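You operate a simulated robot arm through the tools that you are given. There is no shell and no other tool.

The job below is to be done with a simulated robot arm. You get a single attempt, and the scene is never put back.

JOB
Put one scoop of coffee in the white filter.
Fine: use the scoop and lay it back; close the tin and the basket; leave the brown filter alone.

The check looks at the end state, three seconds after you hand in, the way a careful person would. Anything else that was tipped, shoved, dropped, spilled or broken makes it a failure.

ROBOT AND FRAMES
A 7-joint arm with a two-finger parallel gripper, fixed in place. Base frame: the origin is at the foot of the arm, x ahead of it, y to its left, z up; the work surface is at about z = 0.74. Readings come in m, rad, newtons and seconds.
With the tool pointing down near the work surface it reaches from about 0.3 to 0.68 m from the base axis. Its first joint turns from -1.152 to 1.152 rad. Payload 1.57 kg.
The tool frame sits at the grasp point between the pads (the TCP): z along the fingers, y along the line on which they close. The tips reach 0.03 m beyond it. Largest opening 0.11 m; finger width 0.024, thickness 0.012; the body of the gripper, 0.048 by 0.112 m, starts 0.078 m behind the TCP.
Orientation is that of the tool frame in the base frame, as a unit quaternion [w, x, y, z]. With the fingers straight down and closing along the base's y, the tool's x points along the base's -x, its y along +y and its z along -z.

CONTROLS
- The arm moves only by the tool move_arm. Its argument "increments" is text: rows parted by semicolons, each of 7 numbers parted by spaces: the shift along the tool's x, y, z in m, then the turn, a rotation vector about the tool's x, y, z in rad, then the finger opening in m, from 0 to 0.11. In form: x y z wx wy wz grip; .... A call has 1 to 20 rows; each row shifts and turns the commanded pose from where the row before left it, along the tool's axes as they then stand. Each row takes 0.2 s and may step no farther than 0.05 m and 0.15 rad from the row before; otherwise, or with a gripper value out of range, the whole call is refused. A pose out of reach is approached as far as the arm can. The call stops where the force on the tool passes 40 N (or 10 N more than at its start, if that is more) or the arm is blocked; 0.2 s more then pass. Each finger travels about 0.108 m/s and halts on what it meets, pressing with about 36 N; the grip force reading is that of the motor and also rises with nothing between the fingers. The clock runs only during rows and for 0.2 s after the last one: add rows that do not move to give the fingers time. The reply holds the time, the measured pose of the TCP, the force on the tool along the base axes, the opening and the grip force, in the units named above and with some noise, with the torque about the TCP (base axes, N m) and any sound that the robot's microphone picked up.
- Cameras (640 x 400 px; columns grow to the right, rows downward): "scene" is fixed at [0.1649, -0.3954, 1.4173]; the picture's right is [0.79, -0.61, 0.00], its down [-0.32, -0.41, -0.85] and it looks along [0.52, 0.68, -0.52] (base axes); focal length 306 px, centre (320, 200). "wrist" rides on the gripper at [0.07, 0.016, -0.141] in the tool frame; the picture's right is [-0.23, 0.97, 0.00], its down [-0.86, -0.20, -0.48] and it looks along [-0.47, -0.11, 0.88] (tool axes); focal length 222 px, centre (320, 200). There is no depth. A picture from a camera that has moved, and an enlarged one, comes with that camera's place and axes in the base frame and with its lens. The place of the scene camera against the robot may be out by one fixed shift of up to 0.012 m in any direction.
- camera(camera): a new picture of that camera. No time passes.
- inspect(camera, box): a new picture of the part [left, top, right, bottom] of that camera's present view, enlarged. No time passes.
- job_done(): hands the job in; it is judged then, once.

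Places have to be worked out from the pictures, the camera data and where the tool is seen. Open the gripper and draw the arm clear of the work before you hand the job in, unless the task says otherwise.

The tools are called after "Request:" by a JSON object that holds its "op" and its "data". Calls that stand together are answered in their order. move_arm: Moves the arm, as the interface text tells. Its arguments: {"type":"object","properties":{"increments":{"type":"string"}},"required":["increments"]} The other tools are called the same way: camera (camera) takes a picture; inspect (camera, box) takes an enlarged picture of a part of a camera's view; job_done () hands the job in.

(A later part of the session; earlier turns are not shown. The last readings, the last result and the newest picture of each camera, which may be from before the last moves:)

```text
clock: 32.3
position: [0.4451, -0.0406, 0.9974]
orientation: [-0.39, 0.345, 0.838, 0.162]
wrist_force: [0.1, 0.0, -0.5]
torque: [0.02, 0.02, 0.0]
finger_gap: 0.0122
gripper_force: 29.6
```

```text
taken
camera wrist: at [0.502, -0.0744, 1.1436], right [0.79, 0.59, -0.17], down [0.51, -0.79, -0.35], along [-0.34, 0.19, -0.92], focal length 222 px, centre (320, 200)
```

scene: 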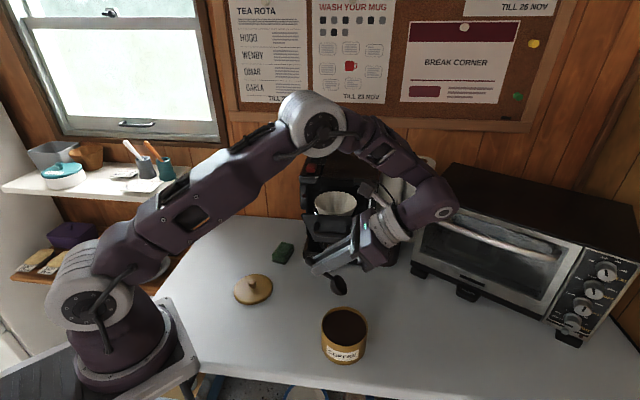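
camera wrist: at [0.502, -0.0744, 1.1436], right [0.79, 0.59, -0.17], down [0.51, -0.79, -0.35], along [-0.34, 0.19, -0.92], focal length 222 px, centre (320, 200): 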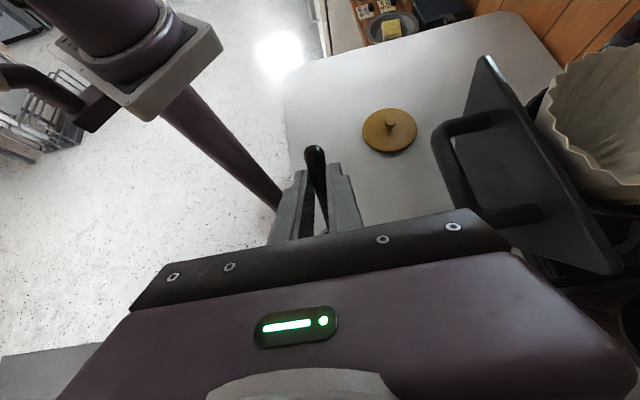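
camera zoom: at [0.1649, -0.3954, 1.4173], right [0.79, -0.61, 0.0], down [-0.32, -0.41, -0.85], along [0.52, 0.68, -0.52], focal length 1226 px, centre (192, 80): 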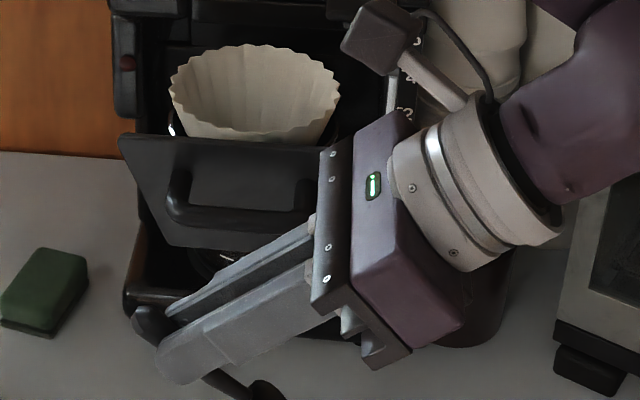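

The 50° pitch works and the hand stays clear of the basket. I'll lower until the bowl lip is just above the tin opening, then check alignment.

Request:
{"op": "move_arm", "data": {"increments": "-0.0249 0 0.0209 0 0 0 0; -0.0249 0 0.0209 0 0 0 0; -0.0249 0 0.0209 0 0 0 0; 0 0 0 0 0 0 0; 0 0 0 0 0 0 0"}}

Request:
{"op": "inspect", "data": {"camera": "scene", "box": [272, 260, 432, 360]}}

Request:
{"op": "camera", "data": {"camera": "wrist"}}

```text
clock: 33.5
position: [0.4469, -0.0423, 0.9003]
orientation: [-0.39, 0.346, 0.838, 0.163]
wrist_force: [0.0, -1.0, 0.6]
torque: [0.01, 0.0, -0.02]
finger_gap: 0.0125
gripper_force: 29.7
```

```text
4.00 times, centred on (352, 310) of scene
camera zoom: at [0.1649, -0.3954, 1.4173], right [0.79, -0.61, 0.0], down [-0.32, -0.41, -0.85], along [0.52, 0.68, -0.52], focal length 1226 px, centre (192, -240)
```

zoom: 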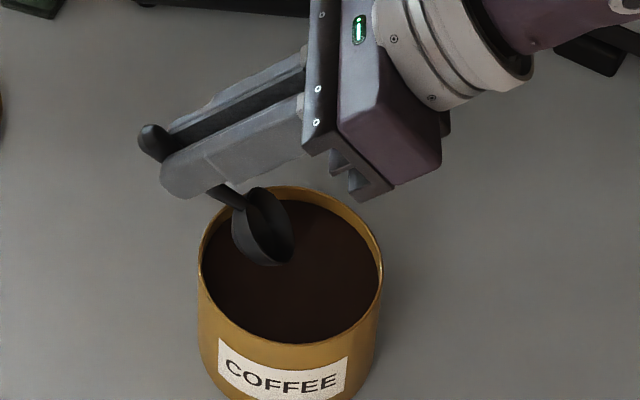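

```text
taken
camera wrist: at [0.5025, -0.0749, 1.0463], right [0.79, 0.59, -0.17], down [0.51, -0.79, -0.35], along [-0.34, 0.19, -0.92], focal length 222 px, centre (320, 200)
```

wrist: 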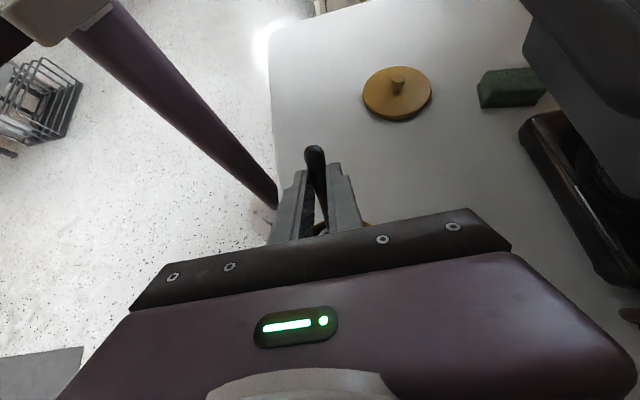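

I'll zoom in on the bowl to check where it actually sits relative to the tin.

Request:
{"op": "inspect", "data": {"camera": "scene", "box": [304, 295, 376, 340]}}

```text
8.89 times, centred on (340, 318) of scene
camera zoom: at [0.1649, -0.3954, 1.4173], right [0.79, -0.61, 0.0], down [-0.32, -0.41, -0.85], along [0.52, 0.68, -0.52], focal length 2724 px, centre (142, -844)
```

zoom: 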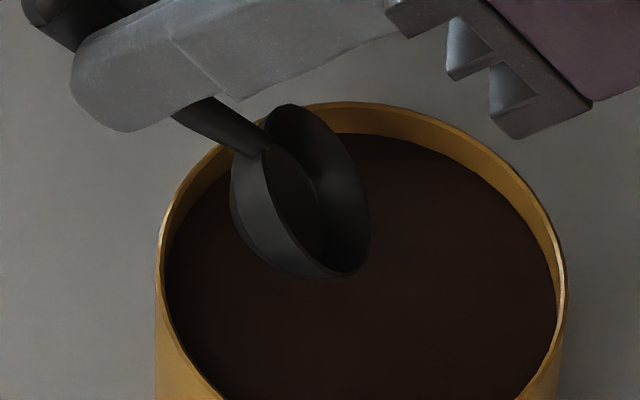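

The image shows the rim centre about 30 mm ahead of and 60 mm below the TCP, which puts the bowl over the near half of the tin and well inside the walls. I'll plunge it straight down into the coffee.

Request:
{"op": "move_arm", "data": {"increments": "-0.014 0 0.0118 0 0 0 0; -0.014 0 0.0118 0 0 0 0; -0.014 0 0.0118 0 0 0 0; 0 0 0 0 0 0 0"}}

Request:
{"op": "inspect", "data": {"camera": "scene", "box": [288, 280, 400, 350]}}

```text
clock: 34.5
position: [0.4451, -0.0416, 0.8478]
orientation: [-0.39, 0.346, 0.838, 0.163]
wrist_force: [-2.8, 1.0, 26.2]
torque: [0.09, 0.16, 0.02]
finger_gap: 0.0126
gripper_force: 29.4
```

```text
5.71 times, centred on (344, 315) of scene
camera zoom: at [0.1644, -0.3954, 1.4173], right [0.79, -0.61, 0.0], down [-0.32, -0.41, -0.85], along [0.52, 0.68, -0.52], focal length 1751 px, centre (183, -457)
```

zoom: 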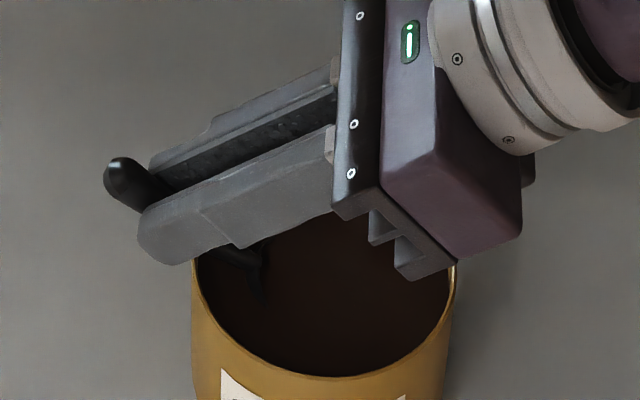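

A 26 N upward force at about F = -0.052 shows the handle or fingertips resting on the tin's near rim. I'll back off upward, shift the tool forward so the fingers are inside the opening, and recheck.

Request:
{"op": "move_arm", "data": {"increments": "0.0092 0 -0.0077 0 0 0 0; -0.0087 0 -0.0103 0 0 0 0; -0.0087 0 -0.0103 0 0 0 0; 0 0 0 0 0 0 0"}}

Request:
{"op": "inspect", "data": {"camera": "scene", "box": [288, 280, 400, 350]}}

Request:
{"op": "camera", "data": {"camera": "wrist"}}

```text
clock: 35.5
position: [0.4617, -0.0613, 0.8598]
orientation: [-0.39, 0.345, 0.838, 0.162]
wrist_force: [0.1, 0.6, -0.3]
torque: [0.04, 0.06, -0.04]
finger_gap: 0.0124
gripper_force: 30.0
```

```text
5.71 times, centred on (344, 315) of scene
camera zoom: at [0.1649, -0.3954, 1.4173], right [0.79, -0.61, 0.0], down [-0.32, -0.41, -0.85], along [0.52, 0.68, -0.52], focal length 1751 px, centre (183, -457)
```

zoom: 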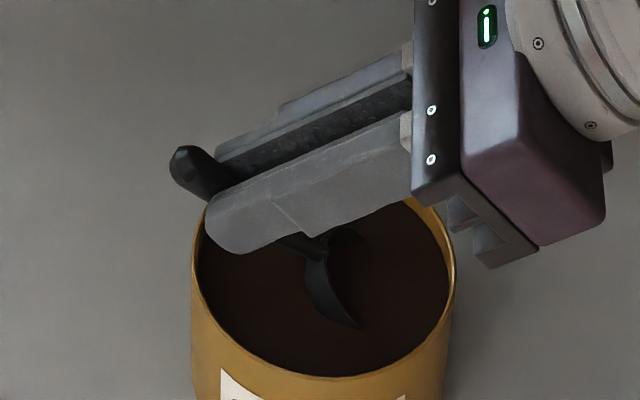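

```text
taken
camera wrist: at [0.5202, -0.0936, 1.0039], right [0.79, 0.59, -0.17], down [0.51, -0.79, -0.35], along [-0.34, 0.19, -0.92], focal length 222 px, centre (320, 200)
```

wrist: 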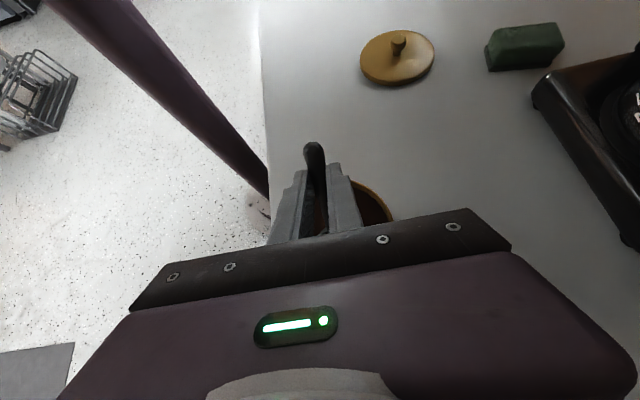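

The force is back to zero and the fingers are inside the opening (F ≈ -0.019). I'll push the bowl down and begin levelling it inside the coffee.

Request:
{"op": "move_arm", "data": {"increments": "-0.0085 0 0.0071 0 0 0 0; -0.0085 0 0.0071 0 0 0 0; 0 0 0 0 0 0 0"}}

Request:
{"op": "inspect", "data": {"camera": "scene", "box": [288, 280, 400, 350]}}

```text
clock: 36.3
position: [0.4625, -0.0595, 0.8368]
orientation: [-0.389, 0.346, 0.838, 0.162]
wrist_force: [-5.4, 6.3, 17.7]
torque: [0.05, 0.02, 0.03]
finger_gap: 0.0126
gripper_force: 29.9
```

```text
5.71 times, centred on (344, 315) of scene
camera zoom: at [0.1645, -0.3952, 1.4174], right [0.79, -0.61, 0.0], down [-0.32, -0.41, -0.85], along [0.52, 0.68, -0.52], focal length 1751 px, centre (183, -457)
```

zoom: 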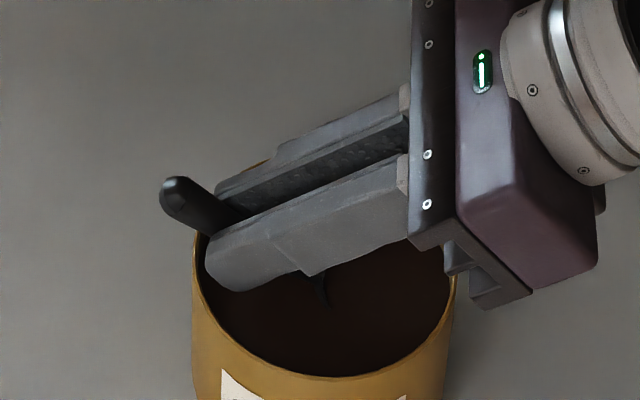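

The reaction points through the bowl, so this is coffee resistance. I'll zoom in to check whether the scoop has pivoted in the grip.

Request:
{"op": "inspect", "data": {"camera": "scene", "box": [308, 300, 372, 340]}}

Request:
{"op": "inspect", "data": {"camera": "wrist", "box": [250, 120, 410, 220]}}

```text
10.00 times, centred on (340, 320) of scene
camera zoom: at [0.1645, -0.3952, 1.4174], right [0.79, -0.61, 0.0], down [-0.32, -0.41, -0.85], along [0.52, 0.68, -0.52], focal length 3064 px, centre (120, -1000)
```

zoom: 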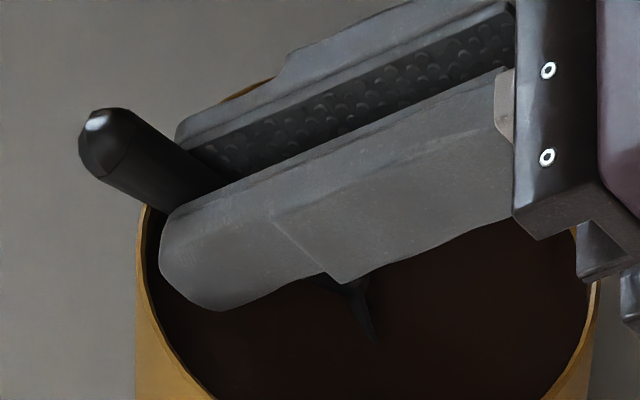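

```text
4.00 times, centred on (330, 170) of wrist
camera zoom: at [0.5201, -0.0938, 0.9817], right [0.79, 0.59, -0.17], down [0.51, -0.79, -0.35], along [-0.34, 0.19, -0.92], focal length 888 px, centre (280, 320)
```

zoom: 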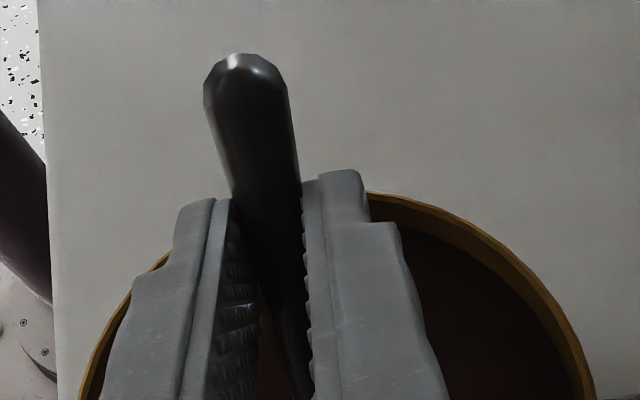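

The scoop slid about 1 cm back in the grip and pivoted roughly 7° under the coffee's resistance, so I'll move slowly from here. Next comes a gentle forward shovel while levelling, at small speed.

Request:
{"op": "move_arm", "data": {"increments": "-0.0014 0 -0.001 0 -0.0349 0 0; -0.0014 0 -0.001 0 -0.0349 0 0; -0.0014 0 -0.001 0 -0.0349 0 0; -0.0014 0 -0.001 0 -0.0349 0 0; -0.0014 0 -0.001 0 -0.0349 0 0; -0.0014 0 -0.001 0 -0.0349 0 0; 0 0 0 0 0 0 0"}}

Request:
{"op": "inspect", "data": {"camera": "scene", "box": [288, 280, 400, 350]}}

Request:
{"op": "camera", "data": {"camera": "wrist"}}

```text
clock: 37.9
position: [0.471, -0.0683, 0.8353]
orientation: [-0.299, 0.361, 0.874, 0.126]
wrist_force: [-2.6, 1.0, -0.1]
torque: [0.06, 0.09, -0.01]
finger_gap: 0.0127
gripper_force: 30.0
```

```text
5.71 times, centred on (344, 315) of scene
camera zoom: at [0.1648, -0.3954, 1.4173], right [0.79, -0.61, 0.0], down [-0.32, -0.41, -0.85], along [0.52, 0.68, -0.52], focal length 1751 px, centre (183, -457)
```

zoom: 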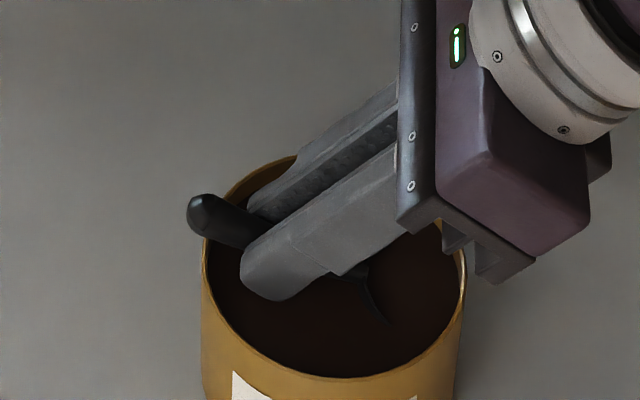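

```text
taken
camera wrist: at [0.5062, -0.0786, 0.9897], right [0.81, 0.56, -0.14], down [0.55, -0.82, -0.15], along [-0.2, 0.05, -0.98], focal length 222 px, centre (320, 200)
```

wrist: 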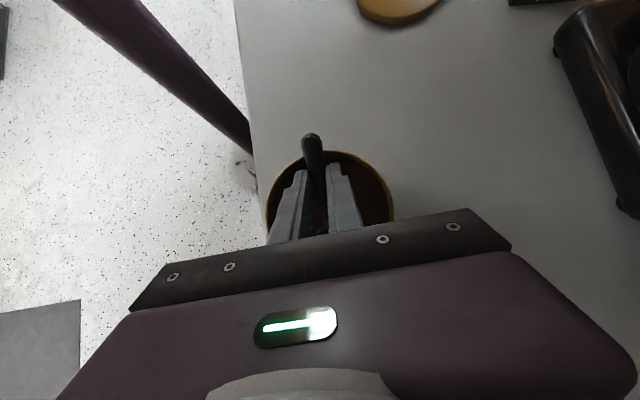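

The tin nudged about 4 mm and the bowl is loaded with little reaction force. I'll now lift out while levelling, moving slightly back so the lip clears the far wall.

Request:
{"op": "move_arm", "data": {"increments": "0.0061 0 -0.0029 0 -0.09 0 0; 0.0058 0 -0.0034 0 -0.09 0 0; 0.0073 0 -0.0075 0 -0.09 0 0; 0.0066 0 -0.0081 0 -0.09 0 0; 0.003 0 -0.0095 0 -0.09 0 0; 0.0025 0 -0.0117 0 -0.09 0 0; 0.0024 0 -0.0199 0 0 0 0; 0 0 0 0 0 0 0"}}

Request:
{"op": "inspect", "data": {"camera": "scene", "box": [288, 260, 400, 350]}}

Request:
{"op": "camera", "data": {"camera": "scene"}}

Request:
{"op": "camera", "data": {"camera": "wrist"}}

```text
clock: 39.7
position: [0.4627, -0.0602, 0.9081]
orientation: [-0.055, 0.381, 0.923, 0.024]
wrist_force: [0.5, 0.8, 0.3]
torque: [0.01, -0.01, -0.01]
finger_gap: 0.0123
gripper_force: 29.1
```

```text
4.44 times, centred on (344, 305) of scene
camera zoom: at [0.1649, -0.3954, 1.4173], right [0.79, -0.61, 0.0], down [-0.32, -0.41, -0.85], along [0.52, 0.68, -0.52], focal length 1362 px, centre (213, -267)
```

zoom: 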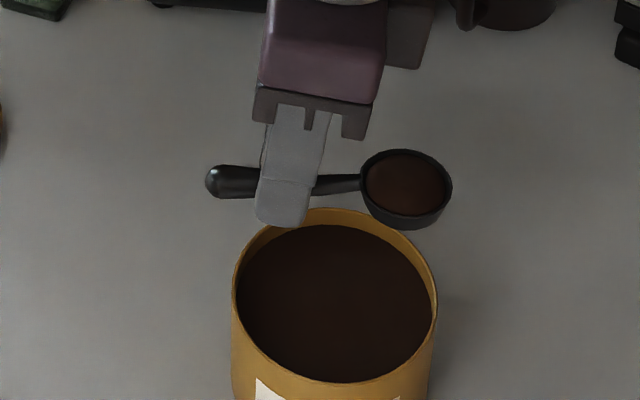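

```text
taken
```

scene: 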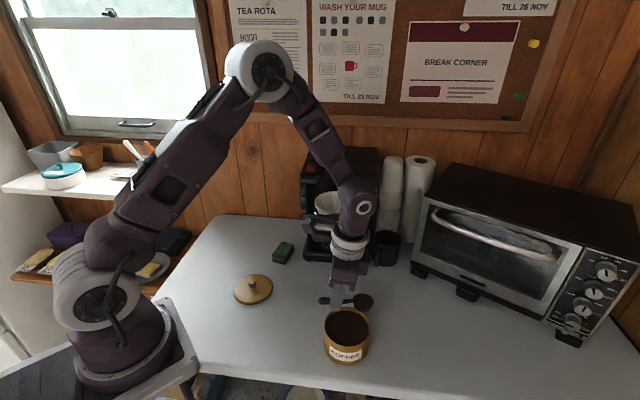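

```text
taken
camera wrist: at [0.4379, -0.0109, 1.0578], right [0.85, 0.53, -0.03], down [0.5, -0.78, 0.37], along [0.18, -0.33, -0.93], focal length 222 px, centre (320, 200)
```

wrist: 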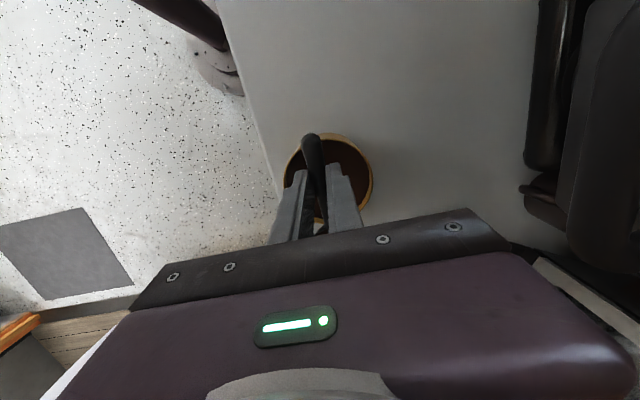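

The scoop is full and level, with no spill visible. I'll raise it to z ≈ 1.11, then yaw about the vertical so the handle points away from the machine.

Request:
{"op": "move_arm", "data": {"increments": "0.0024 0 -0.0199 0 0 0 0; 0.0049 0 -0.0397 0 0 0 0; 0.0049 0 -0.0397 0 0 0 0; 0.0049 0 -0.0397 0 0 0 0; 0.0049 0 -0.0397 0 0 0 0; 0.0024 0 -0.0199 0 0 0 0; 0 0 0 0 0 0 0"}}

Request:
{"op": "move_arm", "data": {"increments": "0 0 0 0.0174 0 -0.1417 0; 0 0 0 0.0174 0 -0.1417 0; 0 0 0 0.0174 0 -0.1417 0; 0 0 0 0.0174 0 -0.1417 0; 0 0 0 0.0174 0 -0.1417 0; 0 0 0 0.0174 0 -0.1417 0; 0 0 0 0.0174 0 -0.1417 0; 0 0 0 0.0174 0 -0.1417 0; 0 0 0 0.0174 0 -0.1417 0; 0 0 0 0.0174 0 -0.1417 0; 0 0 0 0.0174 0 -0.1417 0; 0 0 0 0 0 0 0; 0 0 0 0 0 0 0"}}

Request:
{"op": "camera", "data": {"camera": "wrist"}}

Request:
{"op": "camera", "data": {"camera": "scene"}}

Request:
{"op": "inspect", "data": {"camera": "scene", "box": [272, 130, 432, 240]}}

```text
clock: 41.3
position: [0.4623, -0.0578, 1.1095]
orientation: [-0.056, 0.381, 0.923, 0.024]
wrist_force: [1.1, 0.4, -0.1]
torque: [-0.02, 0.01, 0.02]
finger_gap: 0.0127
gripper_force: 29.6
```

```text
clock: 44.1
position: [0.4624, -0.0589, 1.108]
orientation: [-0.055, -0.383, 0.922, -0.024]
wrist_force: [0.7, -0.8, 0.3]
torque: [0.0, 0.0, -0.01]
finger_gap: 0.0123
gripper_force: 29.7
```

```text
taken
camera wrist: at [0.4149, -0.0847, 1.2578], right [-0.53, 0.85, -0.03], down [0.78, 0.5, 0.37], along [0.33, 0.18, -0.93], focal length 222 px, centre (320, 200)
```

wrist: 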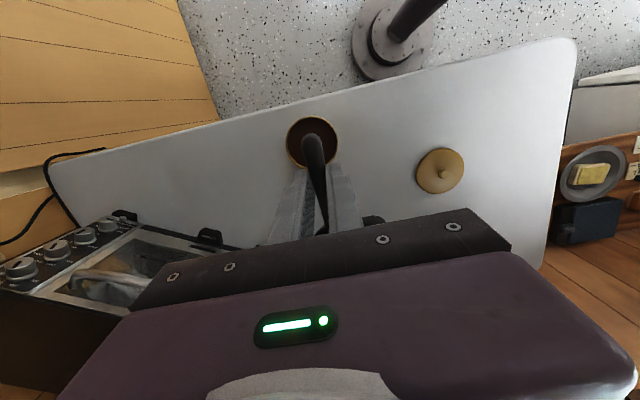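

```text
taken
```

scene: 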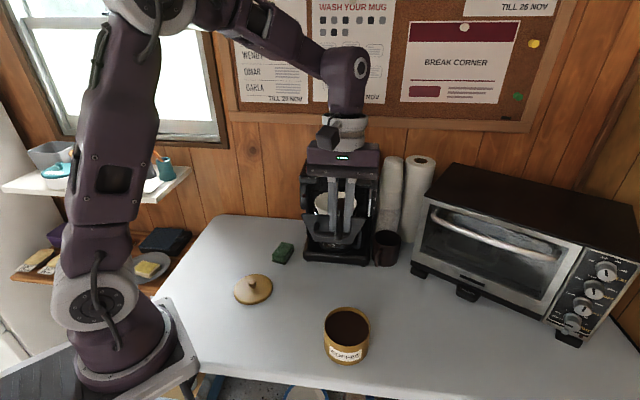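

```text
3.64 times, centred on (352, 185) of scene
camera zoom: at [0.1649, -0.3954, 1.4173], right [0.79, -0.61, 0.0], down [-0.32, -0.41, -0.85], along [0.52, 0.68, -0.52], focal length 1114 px, centre (204, 254)
```

zoom: 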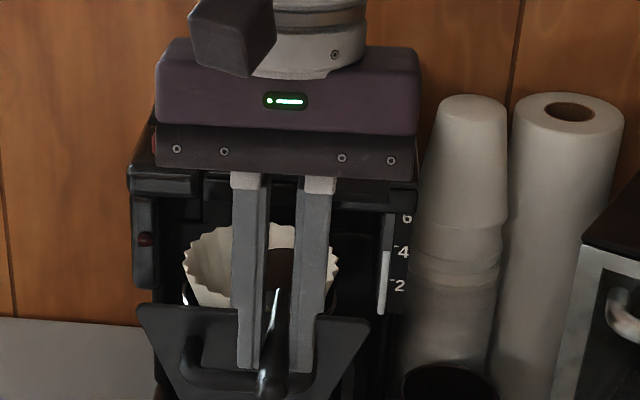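

The bowl points at the machine, level. I place the filter rim centre at about (0.582, 0.096, 1.01), so I'll glide the bowl over it at TCP z ≈ 1.108, which is above the machine top.

Request:
{"op": "move_arm", "data": {"increments": "-0.0235 0.0028 -0.0029 0 0 0 0; -0.0235 0.0028 -0.0029 0 0 0 0; -0.0235 0.0028 -0.0029 0 0 0 0; -0.0235 0.0028 -0.0029 0 0 0 0; -0.0235 0.0028 -0.0029 0 0 0 0; -0.0235 0.0028 -0.0029 0 0 0 0; 0 0 0 0 0 0 0; 0 0 0 0 0 0 0"}}

Request:
{"op": "camera", "data": {"camera": "scene"}}

Request:
{"op": "inspect", "data": {"camera": "scene", "box": [290, 130, 402, 200]}}

Request:
{"op": "camera", "data": {"camera": "wrist"}}

```text
clock: 45.9
position: [0.5524, 0.0518, 1.1096]
orientation: [-0.055, -0.382, 0.922, -0.023]
wrist_force: [-0.5, 0.8, -0.2]
torque: [0.0, 0.01, -0.02]
finger_gap: 0.0124
gripper_force: 29.5
```

```text
taken
```

scene: 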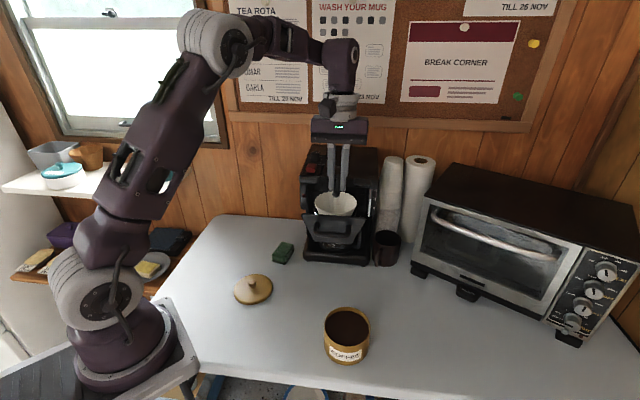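

```text
5.71 times, centred on (346, 165) of scene
camera zoom: at [0.1649, -0.3954, 1.4173], right [0.79, -0.61, 0.0], down [-0.32, -0.41, -0.85], along [0.52, 0.68, -0.52], focal length 1751 px, centre (171, 400)
```

zoom: 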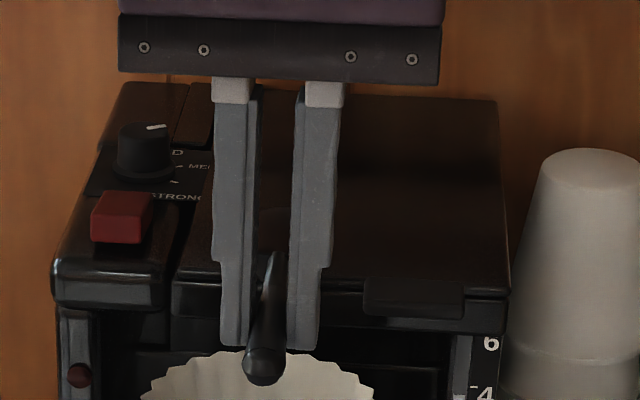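

```text
taken
camera wrist: at [0.5042, 0.028, 1.2592], right [-0.53, 0.85, -0.03], down [0.78, 0.5, 0.37], along [0.33, 0.18, -0.93], focal length 222 px, centre (320, 200)
```

wrist: 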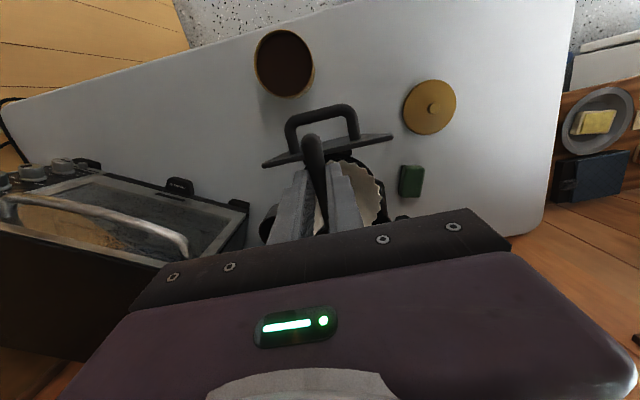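

The bowl is over the filter, offset about 8 mm to the side opposite the pour as planned. I'll lower 18 mm and roll the scoop about its handle with the hand swinging toward (-0.7, +0.7), away from the machine.

Request:
{"op": "move_arm", "data": {"increments": "-0.0022 0 0.0179 0 0 0 0; 0 0 0 0.12 0 0 0; 0 0 0 0.12 0 0 0; 0 0 0 0.12 0 0 0; 0 0 0 0.12 0 0 0; 0 0 0 0.12 0 0 0; 0 0 0 0.12 0 0 0; 0 0 0 0.12 0 0 0; 0 0 0 0 0 0 0"}}

Request:
{"op": "camera", "data": {"camera": "scene"}}

Request:
{"op": "inspect", "data": {"camera": "scene", "box": [290, 150, 402, 220]}}

Request:
{"op": "camera", "data": {"camera": "wrist"}}

```text
clock: 47.9
position: [0.5512, 0.0532, 1.0917]
orientation: [0.106, -0.371, 0.832, -0.398]
wrist_force: [-0.8, 0.7, -0.3]
torque: [0.02, -0.03, 0.02]
finger_gap: 0.0125
gripper_force: 29.9
```

```text
taken
```

scene: 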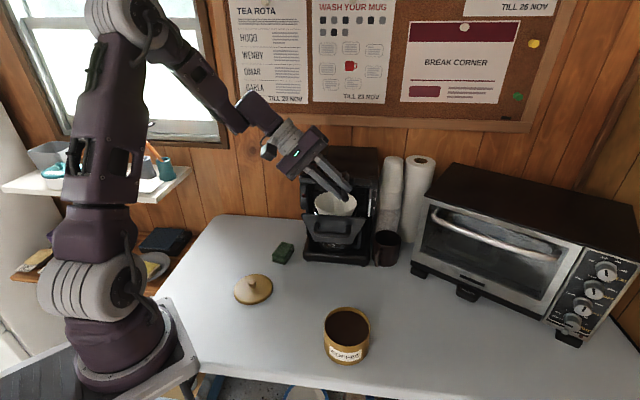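

```text
5.71 times, centred on (346, 185) of scene
camera zoom: at [0.1649, -0.3954, 1.4173], right [0.79, -0.61, 0.0], down [-0.32, -0.41, -0.85], along [0.52, 0.68, -0.52], focal length 1751 px, centre (171, 286)
```

zoom: 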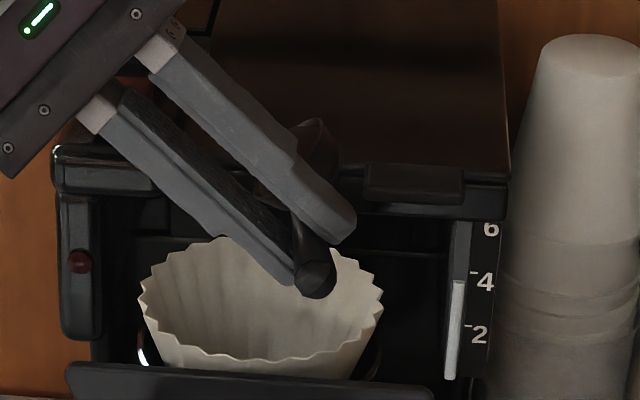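

```text
taken
camera wrist: at [0.4277, 0.0933, 1.1812], right [-0.36, 0.56, -0.75], down [0.48, 0.8, 0.36], along [0.8, -0.23, -0.56], focal length 222 px, centre (320, 200)
```

wrist: 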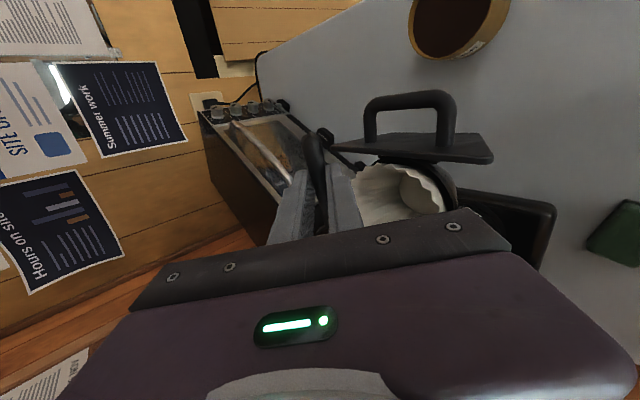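

At 48° roll nothing has fallen yet and everything is clear. I'll continue rolling to about 90°.

Request:
{"op": "move_arm", "data": {"increments": "0 0 0 0.1 0 0 0; 0 0 0 0.1 0 0 0; 0 0 0 0.1 0 0 0; 0 0 0 0.1 0 0 0; 0 0 0 0.1 0 0 0; 0 0 0 0.1 0 0 0; 0 0 0 0.1 0 0 0; 0 0 0 0 0 0 0; 0 0 0 0 0 0 0"}}

Request:
{"op": "camera", "data": {"camera": "scene"}}

Request:
{"op": "inspect", "data": {"camera": "scene", "box": [290, 150, 402, 220]}}

Request:
{"op": "camera", "data": {"camera": "wrist"}}

```text
clock: 49.9
position: [0.5511, 0.0532, 1.0907]
orientation: [-0.228, 0.313, -0.645, 0.658]
wrist_force: [0.2, -0.4, 0.6]
torque: [-0.01, 0.0, -0.02]
finger_gap: 0.012
gripper_force: 29.8
```

```text
taken
```

scene: 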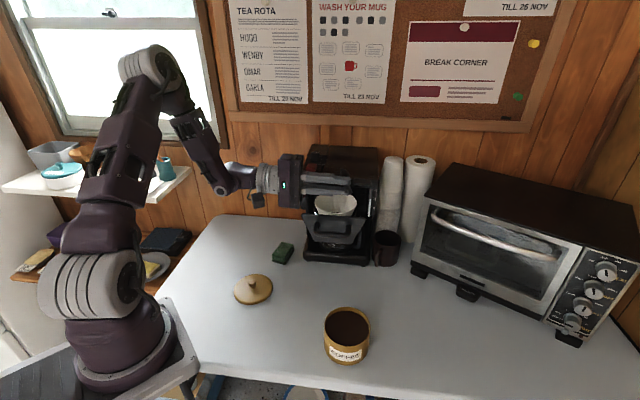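

```text
5.71 times, centred on (346, 185) of scene
camera zoom: at [0.1649, -0.3954, 1.4173], right [0.79, -0.61, 0.0], down [-0.32, -0.41, -0.85], along [0.52, 0.68, -0.52], focal length 1751 px, centre (171, 286)
```

zoom: 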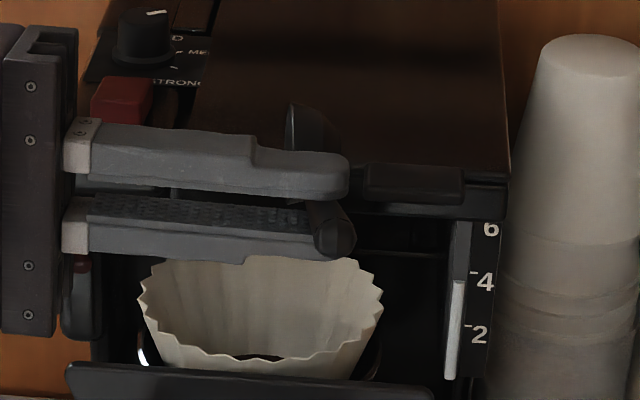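

```text
taken
camera wrist: at [0.401, 0.1034, 1.0878], right [0.06, 0.1, -0.99], down [0.28, 0.95, 0.11], along [0.96, -0.29, 0.03], focal length 222 px, centre (320, 200)
```

wrist: 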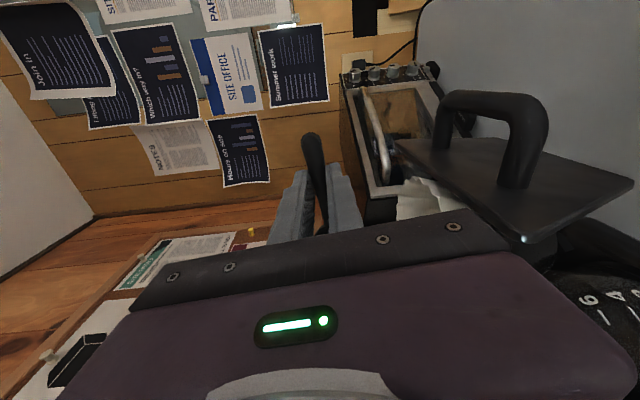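

Dark coffee is now visible at the bottom of the filter. I'll raise slightly while rolling on to about 130° to empty the bowl.

Request:
{"op": "move_arm", "data": {"increments": "0.0007 -0.006 0 0.1 0 0 0; 0.0007 -0.006 0.0005 0.1 0 0 0; 0.0007 -0.006 0.001 0.1 0 0 0; 0.0007 -0.0058 0.0017 0.1 0 0 0; 0 0 0 0.1 0 0 0; 0 0 0 0.1 0 0 0; 0 0 0 0.1 0 0 0; 0 0 0 0 0 0 0; 0 0 0 0 0 0 0; 0 0 0 0 0 0 0"}}

Request:
{"op": "camera", "data": {"camera": "scene"}}

Request:
{"op": "inspect", "data": {"camera": "scene", "box": [290, 150, 402, 220]}}

Request:
{"op": "camera", "data": {"camera": "wrist"}}

```text
clock: 51.2
position: [0.5487, 0.0571, 1.1174]
orientation: [-0.305, 0.244, -0.455, 0.8]
wrist_force: [-13.6, 15.4, 15.8]
torque: [2.24, 2.35, -0.24]
finger_gap: 0.0124
gripper_force: 30.1
stopped in row 6: the force on the tool passed its limit at 73 N (the readings are from after the stop); the commanded pose is now the measured one
```

```text
taken
```

scene: 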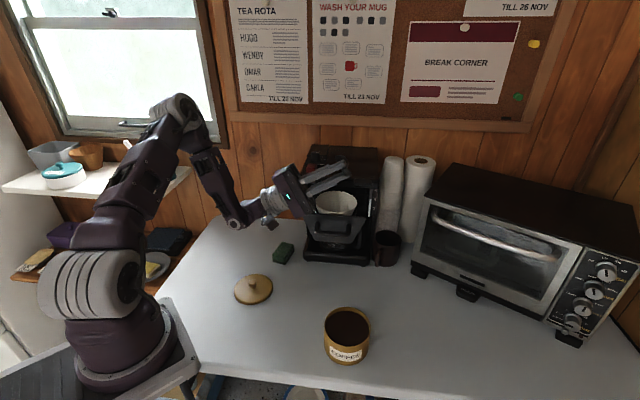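

```text
5.71 times, centred on (346, 185) of scene
camera zoom: at [0.1642, -0.395, 1.4175], right [0.79, -0.61, 0.0], down [-0.32, -0.41, -0.85], along [0.52, 0.68, -0.52], focal length 1751 px, centre (171, 286)
```

zoom: 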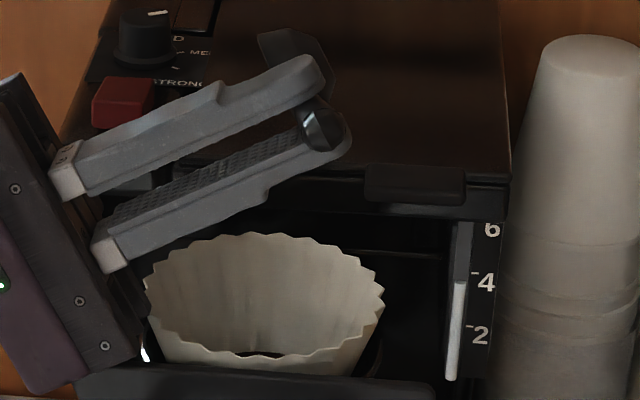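

```text
taken
camera wrist: at [0.4116, 0.0837, 1.047], right [0.42, -0.23, -0.88], down [0.22, 0.96, -0.15], along [0.88, -0.13, 0.45], focal length 222 px, centre (320, 200)
```

wrist: 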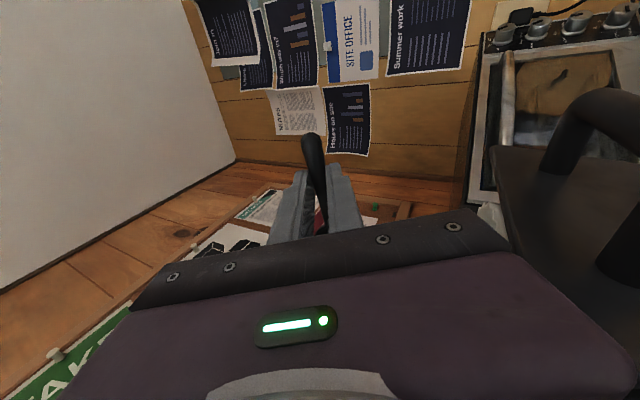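

The hand touched the end of the basket plate at about 120° roll. I'll move straight up to get off it.

Request:
{"op": "move_arm", "data": {"increments": "0.0012 -0.0086 0.005 0 0 0 0; 0.0012 -0.0086 0.005 0 0 0 0; 0.0012 -0.0086 0.005 0 0 0 0; 0 0 0 0 0 0 0"}}

Request:
{"op": "inspect", "data": {"camera": "scene", "box": [280, 140, 408, 220]}}

Request:
{"op": "camera", "data": {"camera": "wrist"}}

```text
clock: 52.2
position: [0.5511, 0.0557, 1.1482]
orientation: [-0.304, 0.244, -0.455, 0.801]
wrist_force: [-0.3, -0.1, 0.8]
torque: [0.0, -0.01, -0.01]
finger_gap: 0.0124
gripper_force: 29.6
```

```text
5.00 times, centred on (344, 180) of scene
camera zoom: at [0.1649, -0.3954, 1.4173], right [0.79, -0.61, 0.0], down [-0.32, -0.41, -0.85], along [0.52, 0.68, -0.52], focal length 1532 px, centre (200, 300)
```

zoom: 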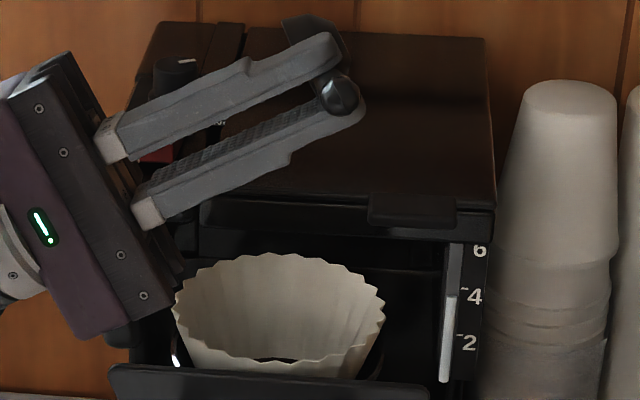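

```text
taken
camera wrist: at [0.4124, 0.0817, 1.0771], right [0.42, -0.23, -0.88], down [0.22, 0.96, -0.15], along [0.88, -0.13, 0.45], focal length 222 px, centre (320, 200)
```

wrist: 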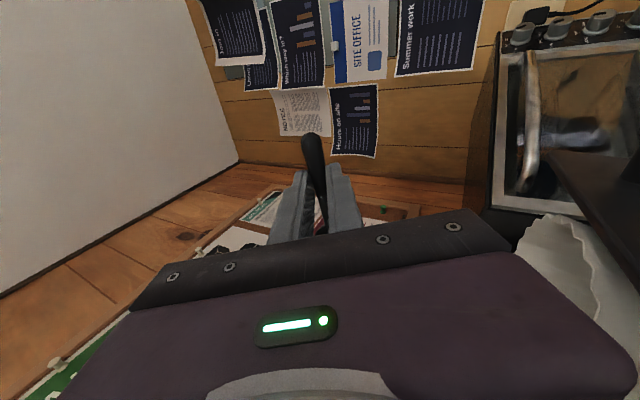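

Contact is cleared. At this height there is room, so I'll roll another 17° to make sure the bowl is empty, then pause.

Request:
{"op": "move_arm", "data": {"increments": "0 0 0 0.1 0 0 0; 0 0 0 0.1 0 0 0; 0 0 0 0.1 0 0 0; 0 0 0 0 0 0 0; 0 0 0 0 0 0 0"}}

Request:
{"op": "camera", "data": {"camera": "scene"}}

Request:
{"op": "inspect", "data": {"camera": "scene", "box": [280, 140, 408, 220]}}

```text
clock: 53.4
position: [0.5504, 0.0552, 1.1486]
orientation: [-0.337, 0.195, -0.331, 0.86]
wrist_force: [0.4, 0.2, 1.0]
torque: [-0.02, 0.0, 0.0]
finger_gap: 0.0127
gripper_force: 29.1
```

```text
taken
```

scene: 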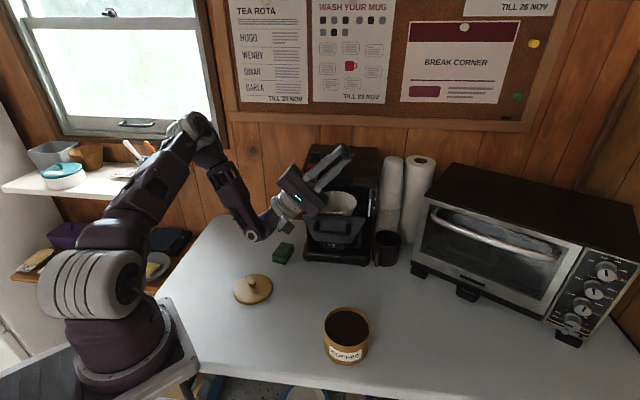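

```text
5.00 times, centred on (344, 180) of scene
camera zoom: at [0.1649, -0.3954, 1.4173], right [0.79, -0.61, 0.0], down [-0.32, -0.41, -0.85], along [0.52, 0.68, -0.52], focal length 1532 px, centre (200, 300)
```

zoom: 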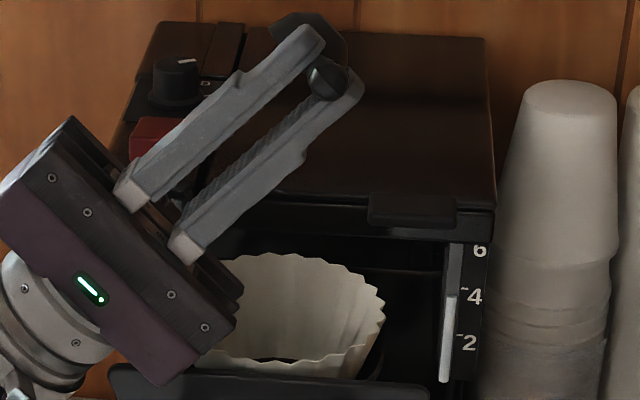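

Now I'll roll back by the measured 135° to bring the scoop upright, staying at this height.

Request:
{"op": "move_arm", "data": {"increments": "0 0 0 -0.1388 0 0 0; 0 0 0 -0.1388 0 0 0; 0 0 0 -0.1388 0 0 0; 0 0 0 -0.1388 0 0 0; 0 0 0 -0.1388 0 0 0; 0 0 0 -0.1388 0 0 0; 0 0 0 -0.1388 0 0 0; 0 0 0 -0.1388 0 0 0; 0 0 0 -0.1388 0 0 0; 0 0 0 -0.1388 0 0 0; 0 0 0 -0.1388 0 0 0; 0 0 0 -0.1388 0 0 0; 0 0 0 -0.1388 0 0 0; 0 0 0 -0.1388 0 0 0; 0 0 0 -0.1388 0 0 0; 0 0 0 -0.1388 0 0 0; 0 0 0 -0.1388 0 0 0; 0 0 0 0 0 0 0; 0 0 0 0 0 0 0"}}

Request:
{"op": "camera", "data": {"camera": "scene"}}

Request:
{"op": "camera", "data": {"camera": "wrist"}}

```text
clock: 57.4
position: [0.5509, 0.0559, 1.1488]
orientation: [-0.053, -0.387, 0.92, -0.022]
wrist_force: [0.5, 0.3, -1.0]
torque: [0.03, -0.03, 0.01]
finger_gap: 0.0125
gripper_force: 29.7
```

```text
taken
```

scene: 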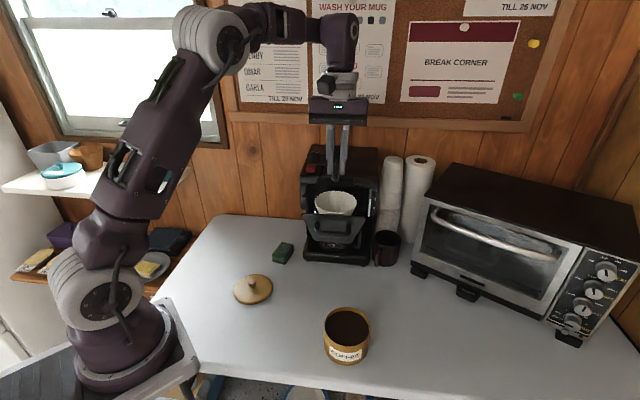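

```text
taken
camera wrist: at [0.5022, 0.0295, 1.2969], right [-0.54, 0.84, -0.03], down [0.78, 0.51, 0.38], along [0.33, 0.18, -0.93], focal length 222 px, centre (320, 200)
```

wrist: 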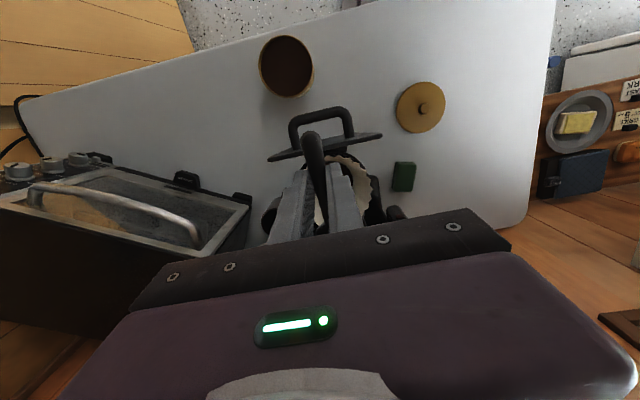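

Now I'll back the scoop away from the machine to view the filter and the bowl.

Request:
{"op": "move_arm", "data": {"increments": "0.0235 0 0.0029 0 0 0 0; 0.0235 0 0.0029 0 0 0 0; 0.0235 0 0.0029 0 0 0 0; 0.0235 0 0.0029 0 0 0 0; 0.0235 0 0.0029 0 0 0 0; 0.0235 0 0.0029 0 0 0 0; 0 0 0 -0.0163 0 0.1322 0; 0 0 0 -0.0163 0 0.1322 0; 0 0 0 -0.0163 0 0.1322 0; 0 0 0 -0.0163 0 0.1322 0; 0 0 0 -0.0163 0 0.1322 0; 0 0 0 -0.0163 0 0.1322 0; 0 0 0 -0.0163 0 0.1322 0; 0 0 0 -0.0163 0 0.1322 0; 0 0 0 -0.0163 0 0.1322 0; 0 0 0 -0.0163 0 0.1322 0; 0 0 0 0 0 0 0; 0 0 0 0 0 0 0"}}

Request:
{"op": "camera", "data": {"camera": "scene"}}

Request:
{"op": "inspect", "data": {"camera": "scene", "box": [280, 110, 440, 270]}}

Request:
{"op": "camera", "data": {"camera": "wrist"}}

```text
clock: 61.2
position: [0.4525, -0.045, 1.1487]
orientation: [-0.056, 0.265, 0.962, 0.019]
wrist_force: [0.7, 0.0, -0.3]
torque: [0.0, 0.0, 0.0]
finger_gap: 0.0122
gripper_force: 29.6
```

```text
taken
```

scene: 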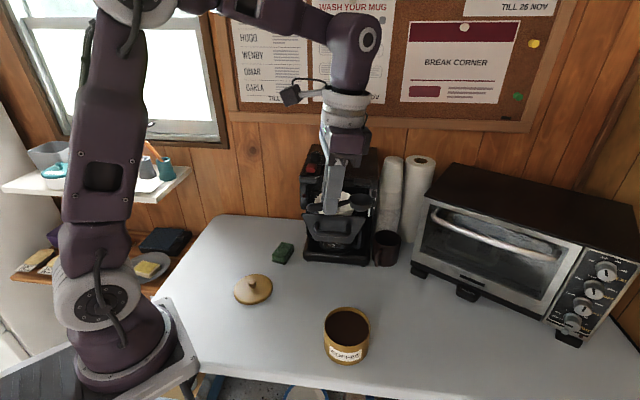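

```text
2.50 times, centred on (360, 190) of scene
camera zoom: at [0.1649, -0.3954, 1.4173], right [0.79, -0.61, 0.0], down [-0.32, -0.41, -0.85], along [0.52, 0.68, -0.52], focal length 766 px, centre (220, 225)
```

zoom: 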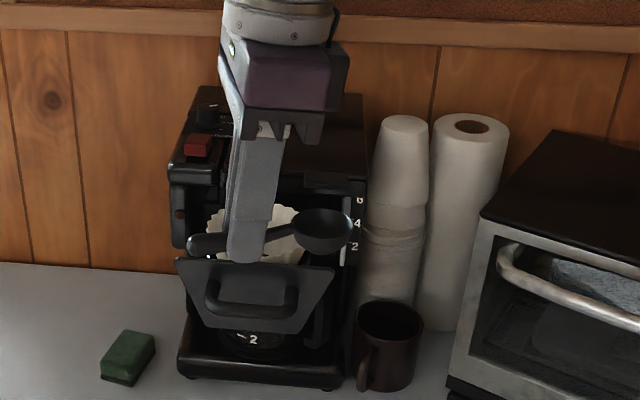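

```text
taken
camera wrist: at [0.4143, -0.0055, 1.2972], right [0.69, 0.72, -0.02], down [0.68, -0.64, 0.37], along [0.26, -0.27, -0.93], focal length 222 px, centre (320, 200)
```

wrist: 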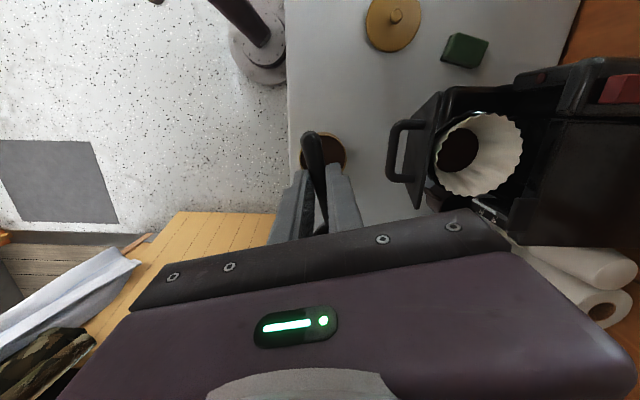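

The wrist view shows coffee in the bottom of the white filter. I'll zoom in to check for spills and to confirm the scoop is empty.

Request:
{"op": "inspect", "data": {"camera": "wrist", "box": [370, 50, 562, 220]}}

Request:
{"op": "inspect", "data": {"camera": "scene", "box": [312, 180, 392, 230]}}

Request:
{"op": "inspect", "data": {"camera": "scene", "box": [290, 280, 418, 380]}}

```text
2.35 times, centred on (466, 135) of wrist
camera zoom: at [0.4143, -0.0055, 1.2972], right [0.69, 0.72, -0.02], down [0.68, -0.64, 0.37], along [0.26, -0.27, -0.93], focal length 523 px, centre (-24, 353)
```

zoom: 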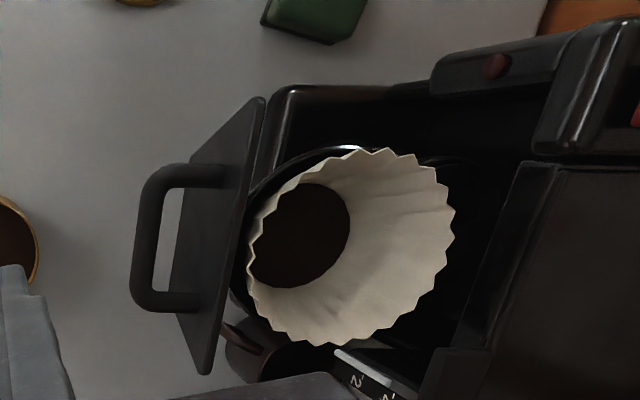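

```text
8.00 times, centred on (352, 205) of scene
camera zoom: at [0.1649, -0.3954, 1.4173], right [0.79, -0.61, 0.0], down [-0.32, -0.41, -0.85], along [0.52, 0.68, -0.52], focal length 2451 px, centre (64, 160)
```

zoom: 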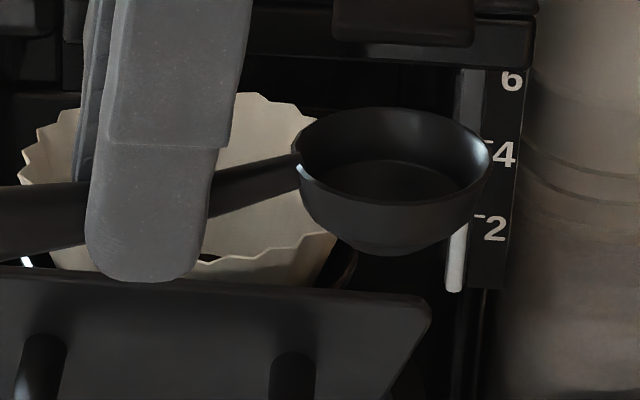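

```text
4.00 times, centred on (354, 330) of scene
camera zoom: at [0.1649, -0.3954, 1.4173], right [0.79, -0.61, 0.0], down [-0.32, -0.41, -0.85], along [0.52, 0.68, -0.52], focal length 1226 px, centre (184, -320)
```

zoom: 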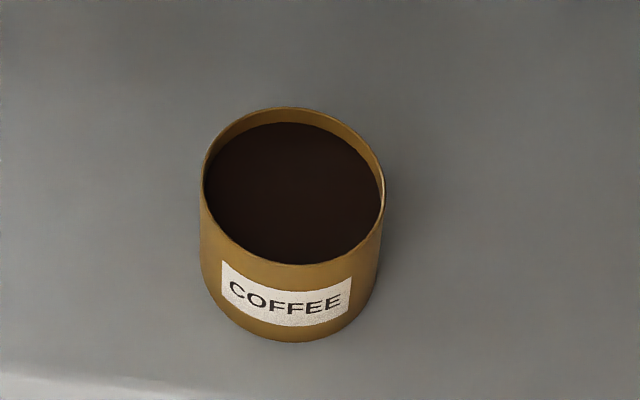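

One clean scoop is in the white filter and the scoop is empty, with no spill visible. The tin only shifted about 6 mm. Next I'll take the scoop back to where it lay, with the bowl centre at (0.408, 0.007), stopping first at z ≈ 0.84.

Request:
{"op": "move_arm", "data": {"increments": "0 0 0 0 -0.05 0 0; 0.0294 0.0054 0.0021 0 0 0 0; 0.0294 0.0054 0.0021 0 0 0 0; 0.0294 0.0054 0.0021 0 0 0 0; 0.0294 0.0054 0.0021 0 0 0 0; -0.0027 0 0.0387 0 0 0 0; -0.0027 0 0.0387 0 0 0 0; -0.0027 0 0.0387 0 0 0 0; -0.0027 0 0.0387 0 0 0 0; -0.0027 0 0.0387 0 0 0 0; -0.0027 0 0.0387 0 0 0 0; -0.0027 0 0.0387 0 0 0 0; -0.0027 0 0.0387 0 0 0 0; 0 0 0 0 0 0 0"}}

Request:
{"op": "camera", "data": {"camera": "scene"}}

Request:
{"op": "inspect", "data": {"camera": "scene", "box": [240, 270, 352, 350]}}

Request:
{"op": "camera", "data": {"camera": "wrist"}}

```text
clock: 64.2
position: [0.3619, 0.0344, 0.8327]
orientation: [-0.033, 0.264, 0.964, 0.012]
wrist_force: [-0.8, -0.4, -0.8]
torque: [0.05, 0.02, -0.02]
finger_gap: 0.0124
gripper_force: 29.8
```

```text
taken
```

scene: 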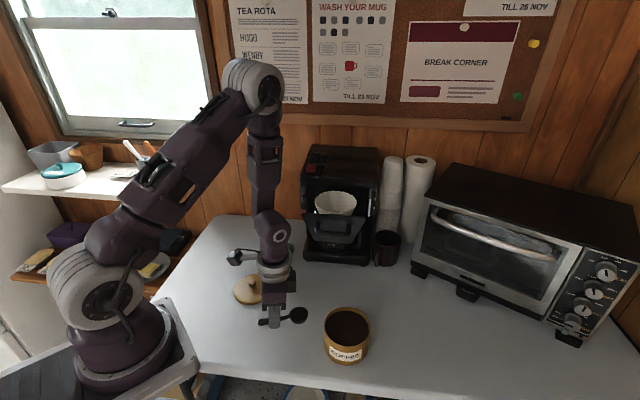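

```text
5.00 times, centred on (296, 310) of scene
camera zoom: at [0.1649, -0.3954, 1.4173], right [0.79, -0.61, 0.0], down [-0.32, -0.41, -0.85], along [0.52, 0.68, -0.52], focal length 1532 px, centre (440, -350)
```

zoom: 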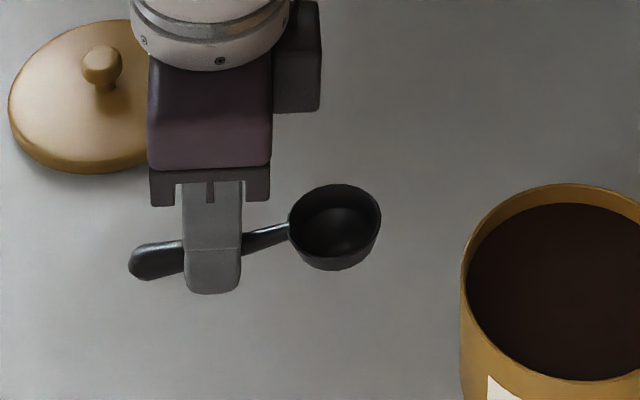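

```text
taken
camera wrist: at [0.3184, 0.0787, 0.9799], right [0.69, 0.72, -0.01], down [0.66, -0.63, 0.42], along [0.29, -0.3, -0.91], focal length 222 px, centre (320, 200)
```

wrist: 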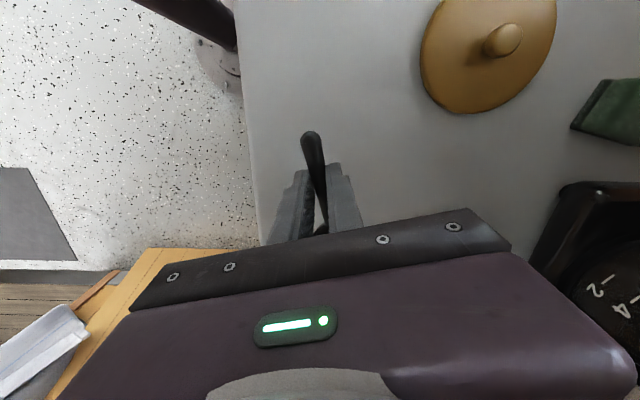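

The scoop is level above its old place. I'll lower it the last few centimetres slowly and watch for contact.

Request:
{"op": "move_arm", "data": {"increments": "-0.0013 0 0.0185 0 0 0 0; -0.0013 0 0.0185 0 0 0 0; -0.0003 0 0.005 0 0 0 0; -0.0003 0 0.004 0 0 0 0; 0 0 0 0 0 0 0"}}

Request:
{"op": "inspect", "data": {"camera": "scene", "box": [240, 280, 352, 350]}}

```text
clock: 65.4
position: [0.3615, 0.0352, 0.7885]
orientation: [-0.033, 0.265, 0.964, 0.013]
wrist_force: [-0.7, -0.1, 0.1]
torque: [0.01, -0.04, 0.0]
finger_gap: 0.0122
gripper_force: 29.4
```

```text
5.71 times, centred on (296, 315) of scene
camera zoom: at [0.1649, -0.3954, 1.4173], right [0.79, -0.61, 0.0], down [-0.32, -0.41, -0.85], along [0.52, 0.68, -0.52], focal length 1751 px, centre (457, -457)
```

zoom: 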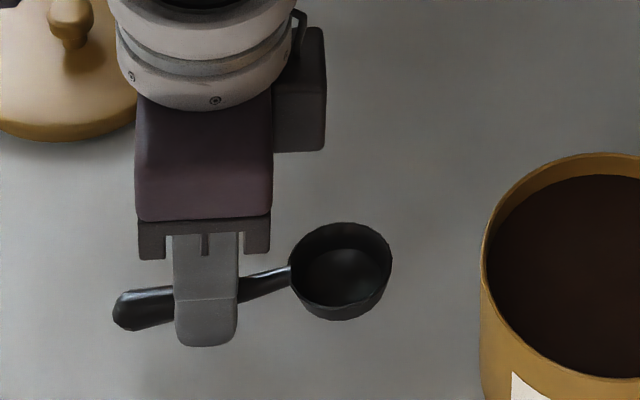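

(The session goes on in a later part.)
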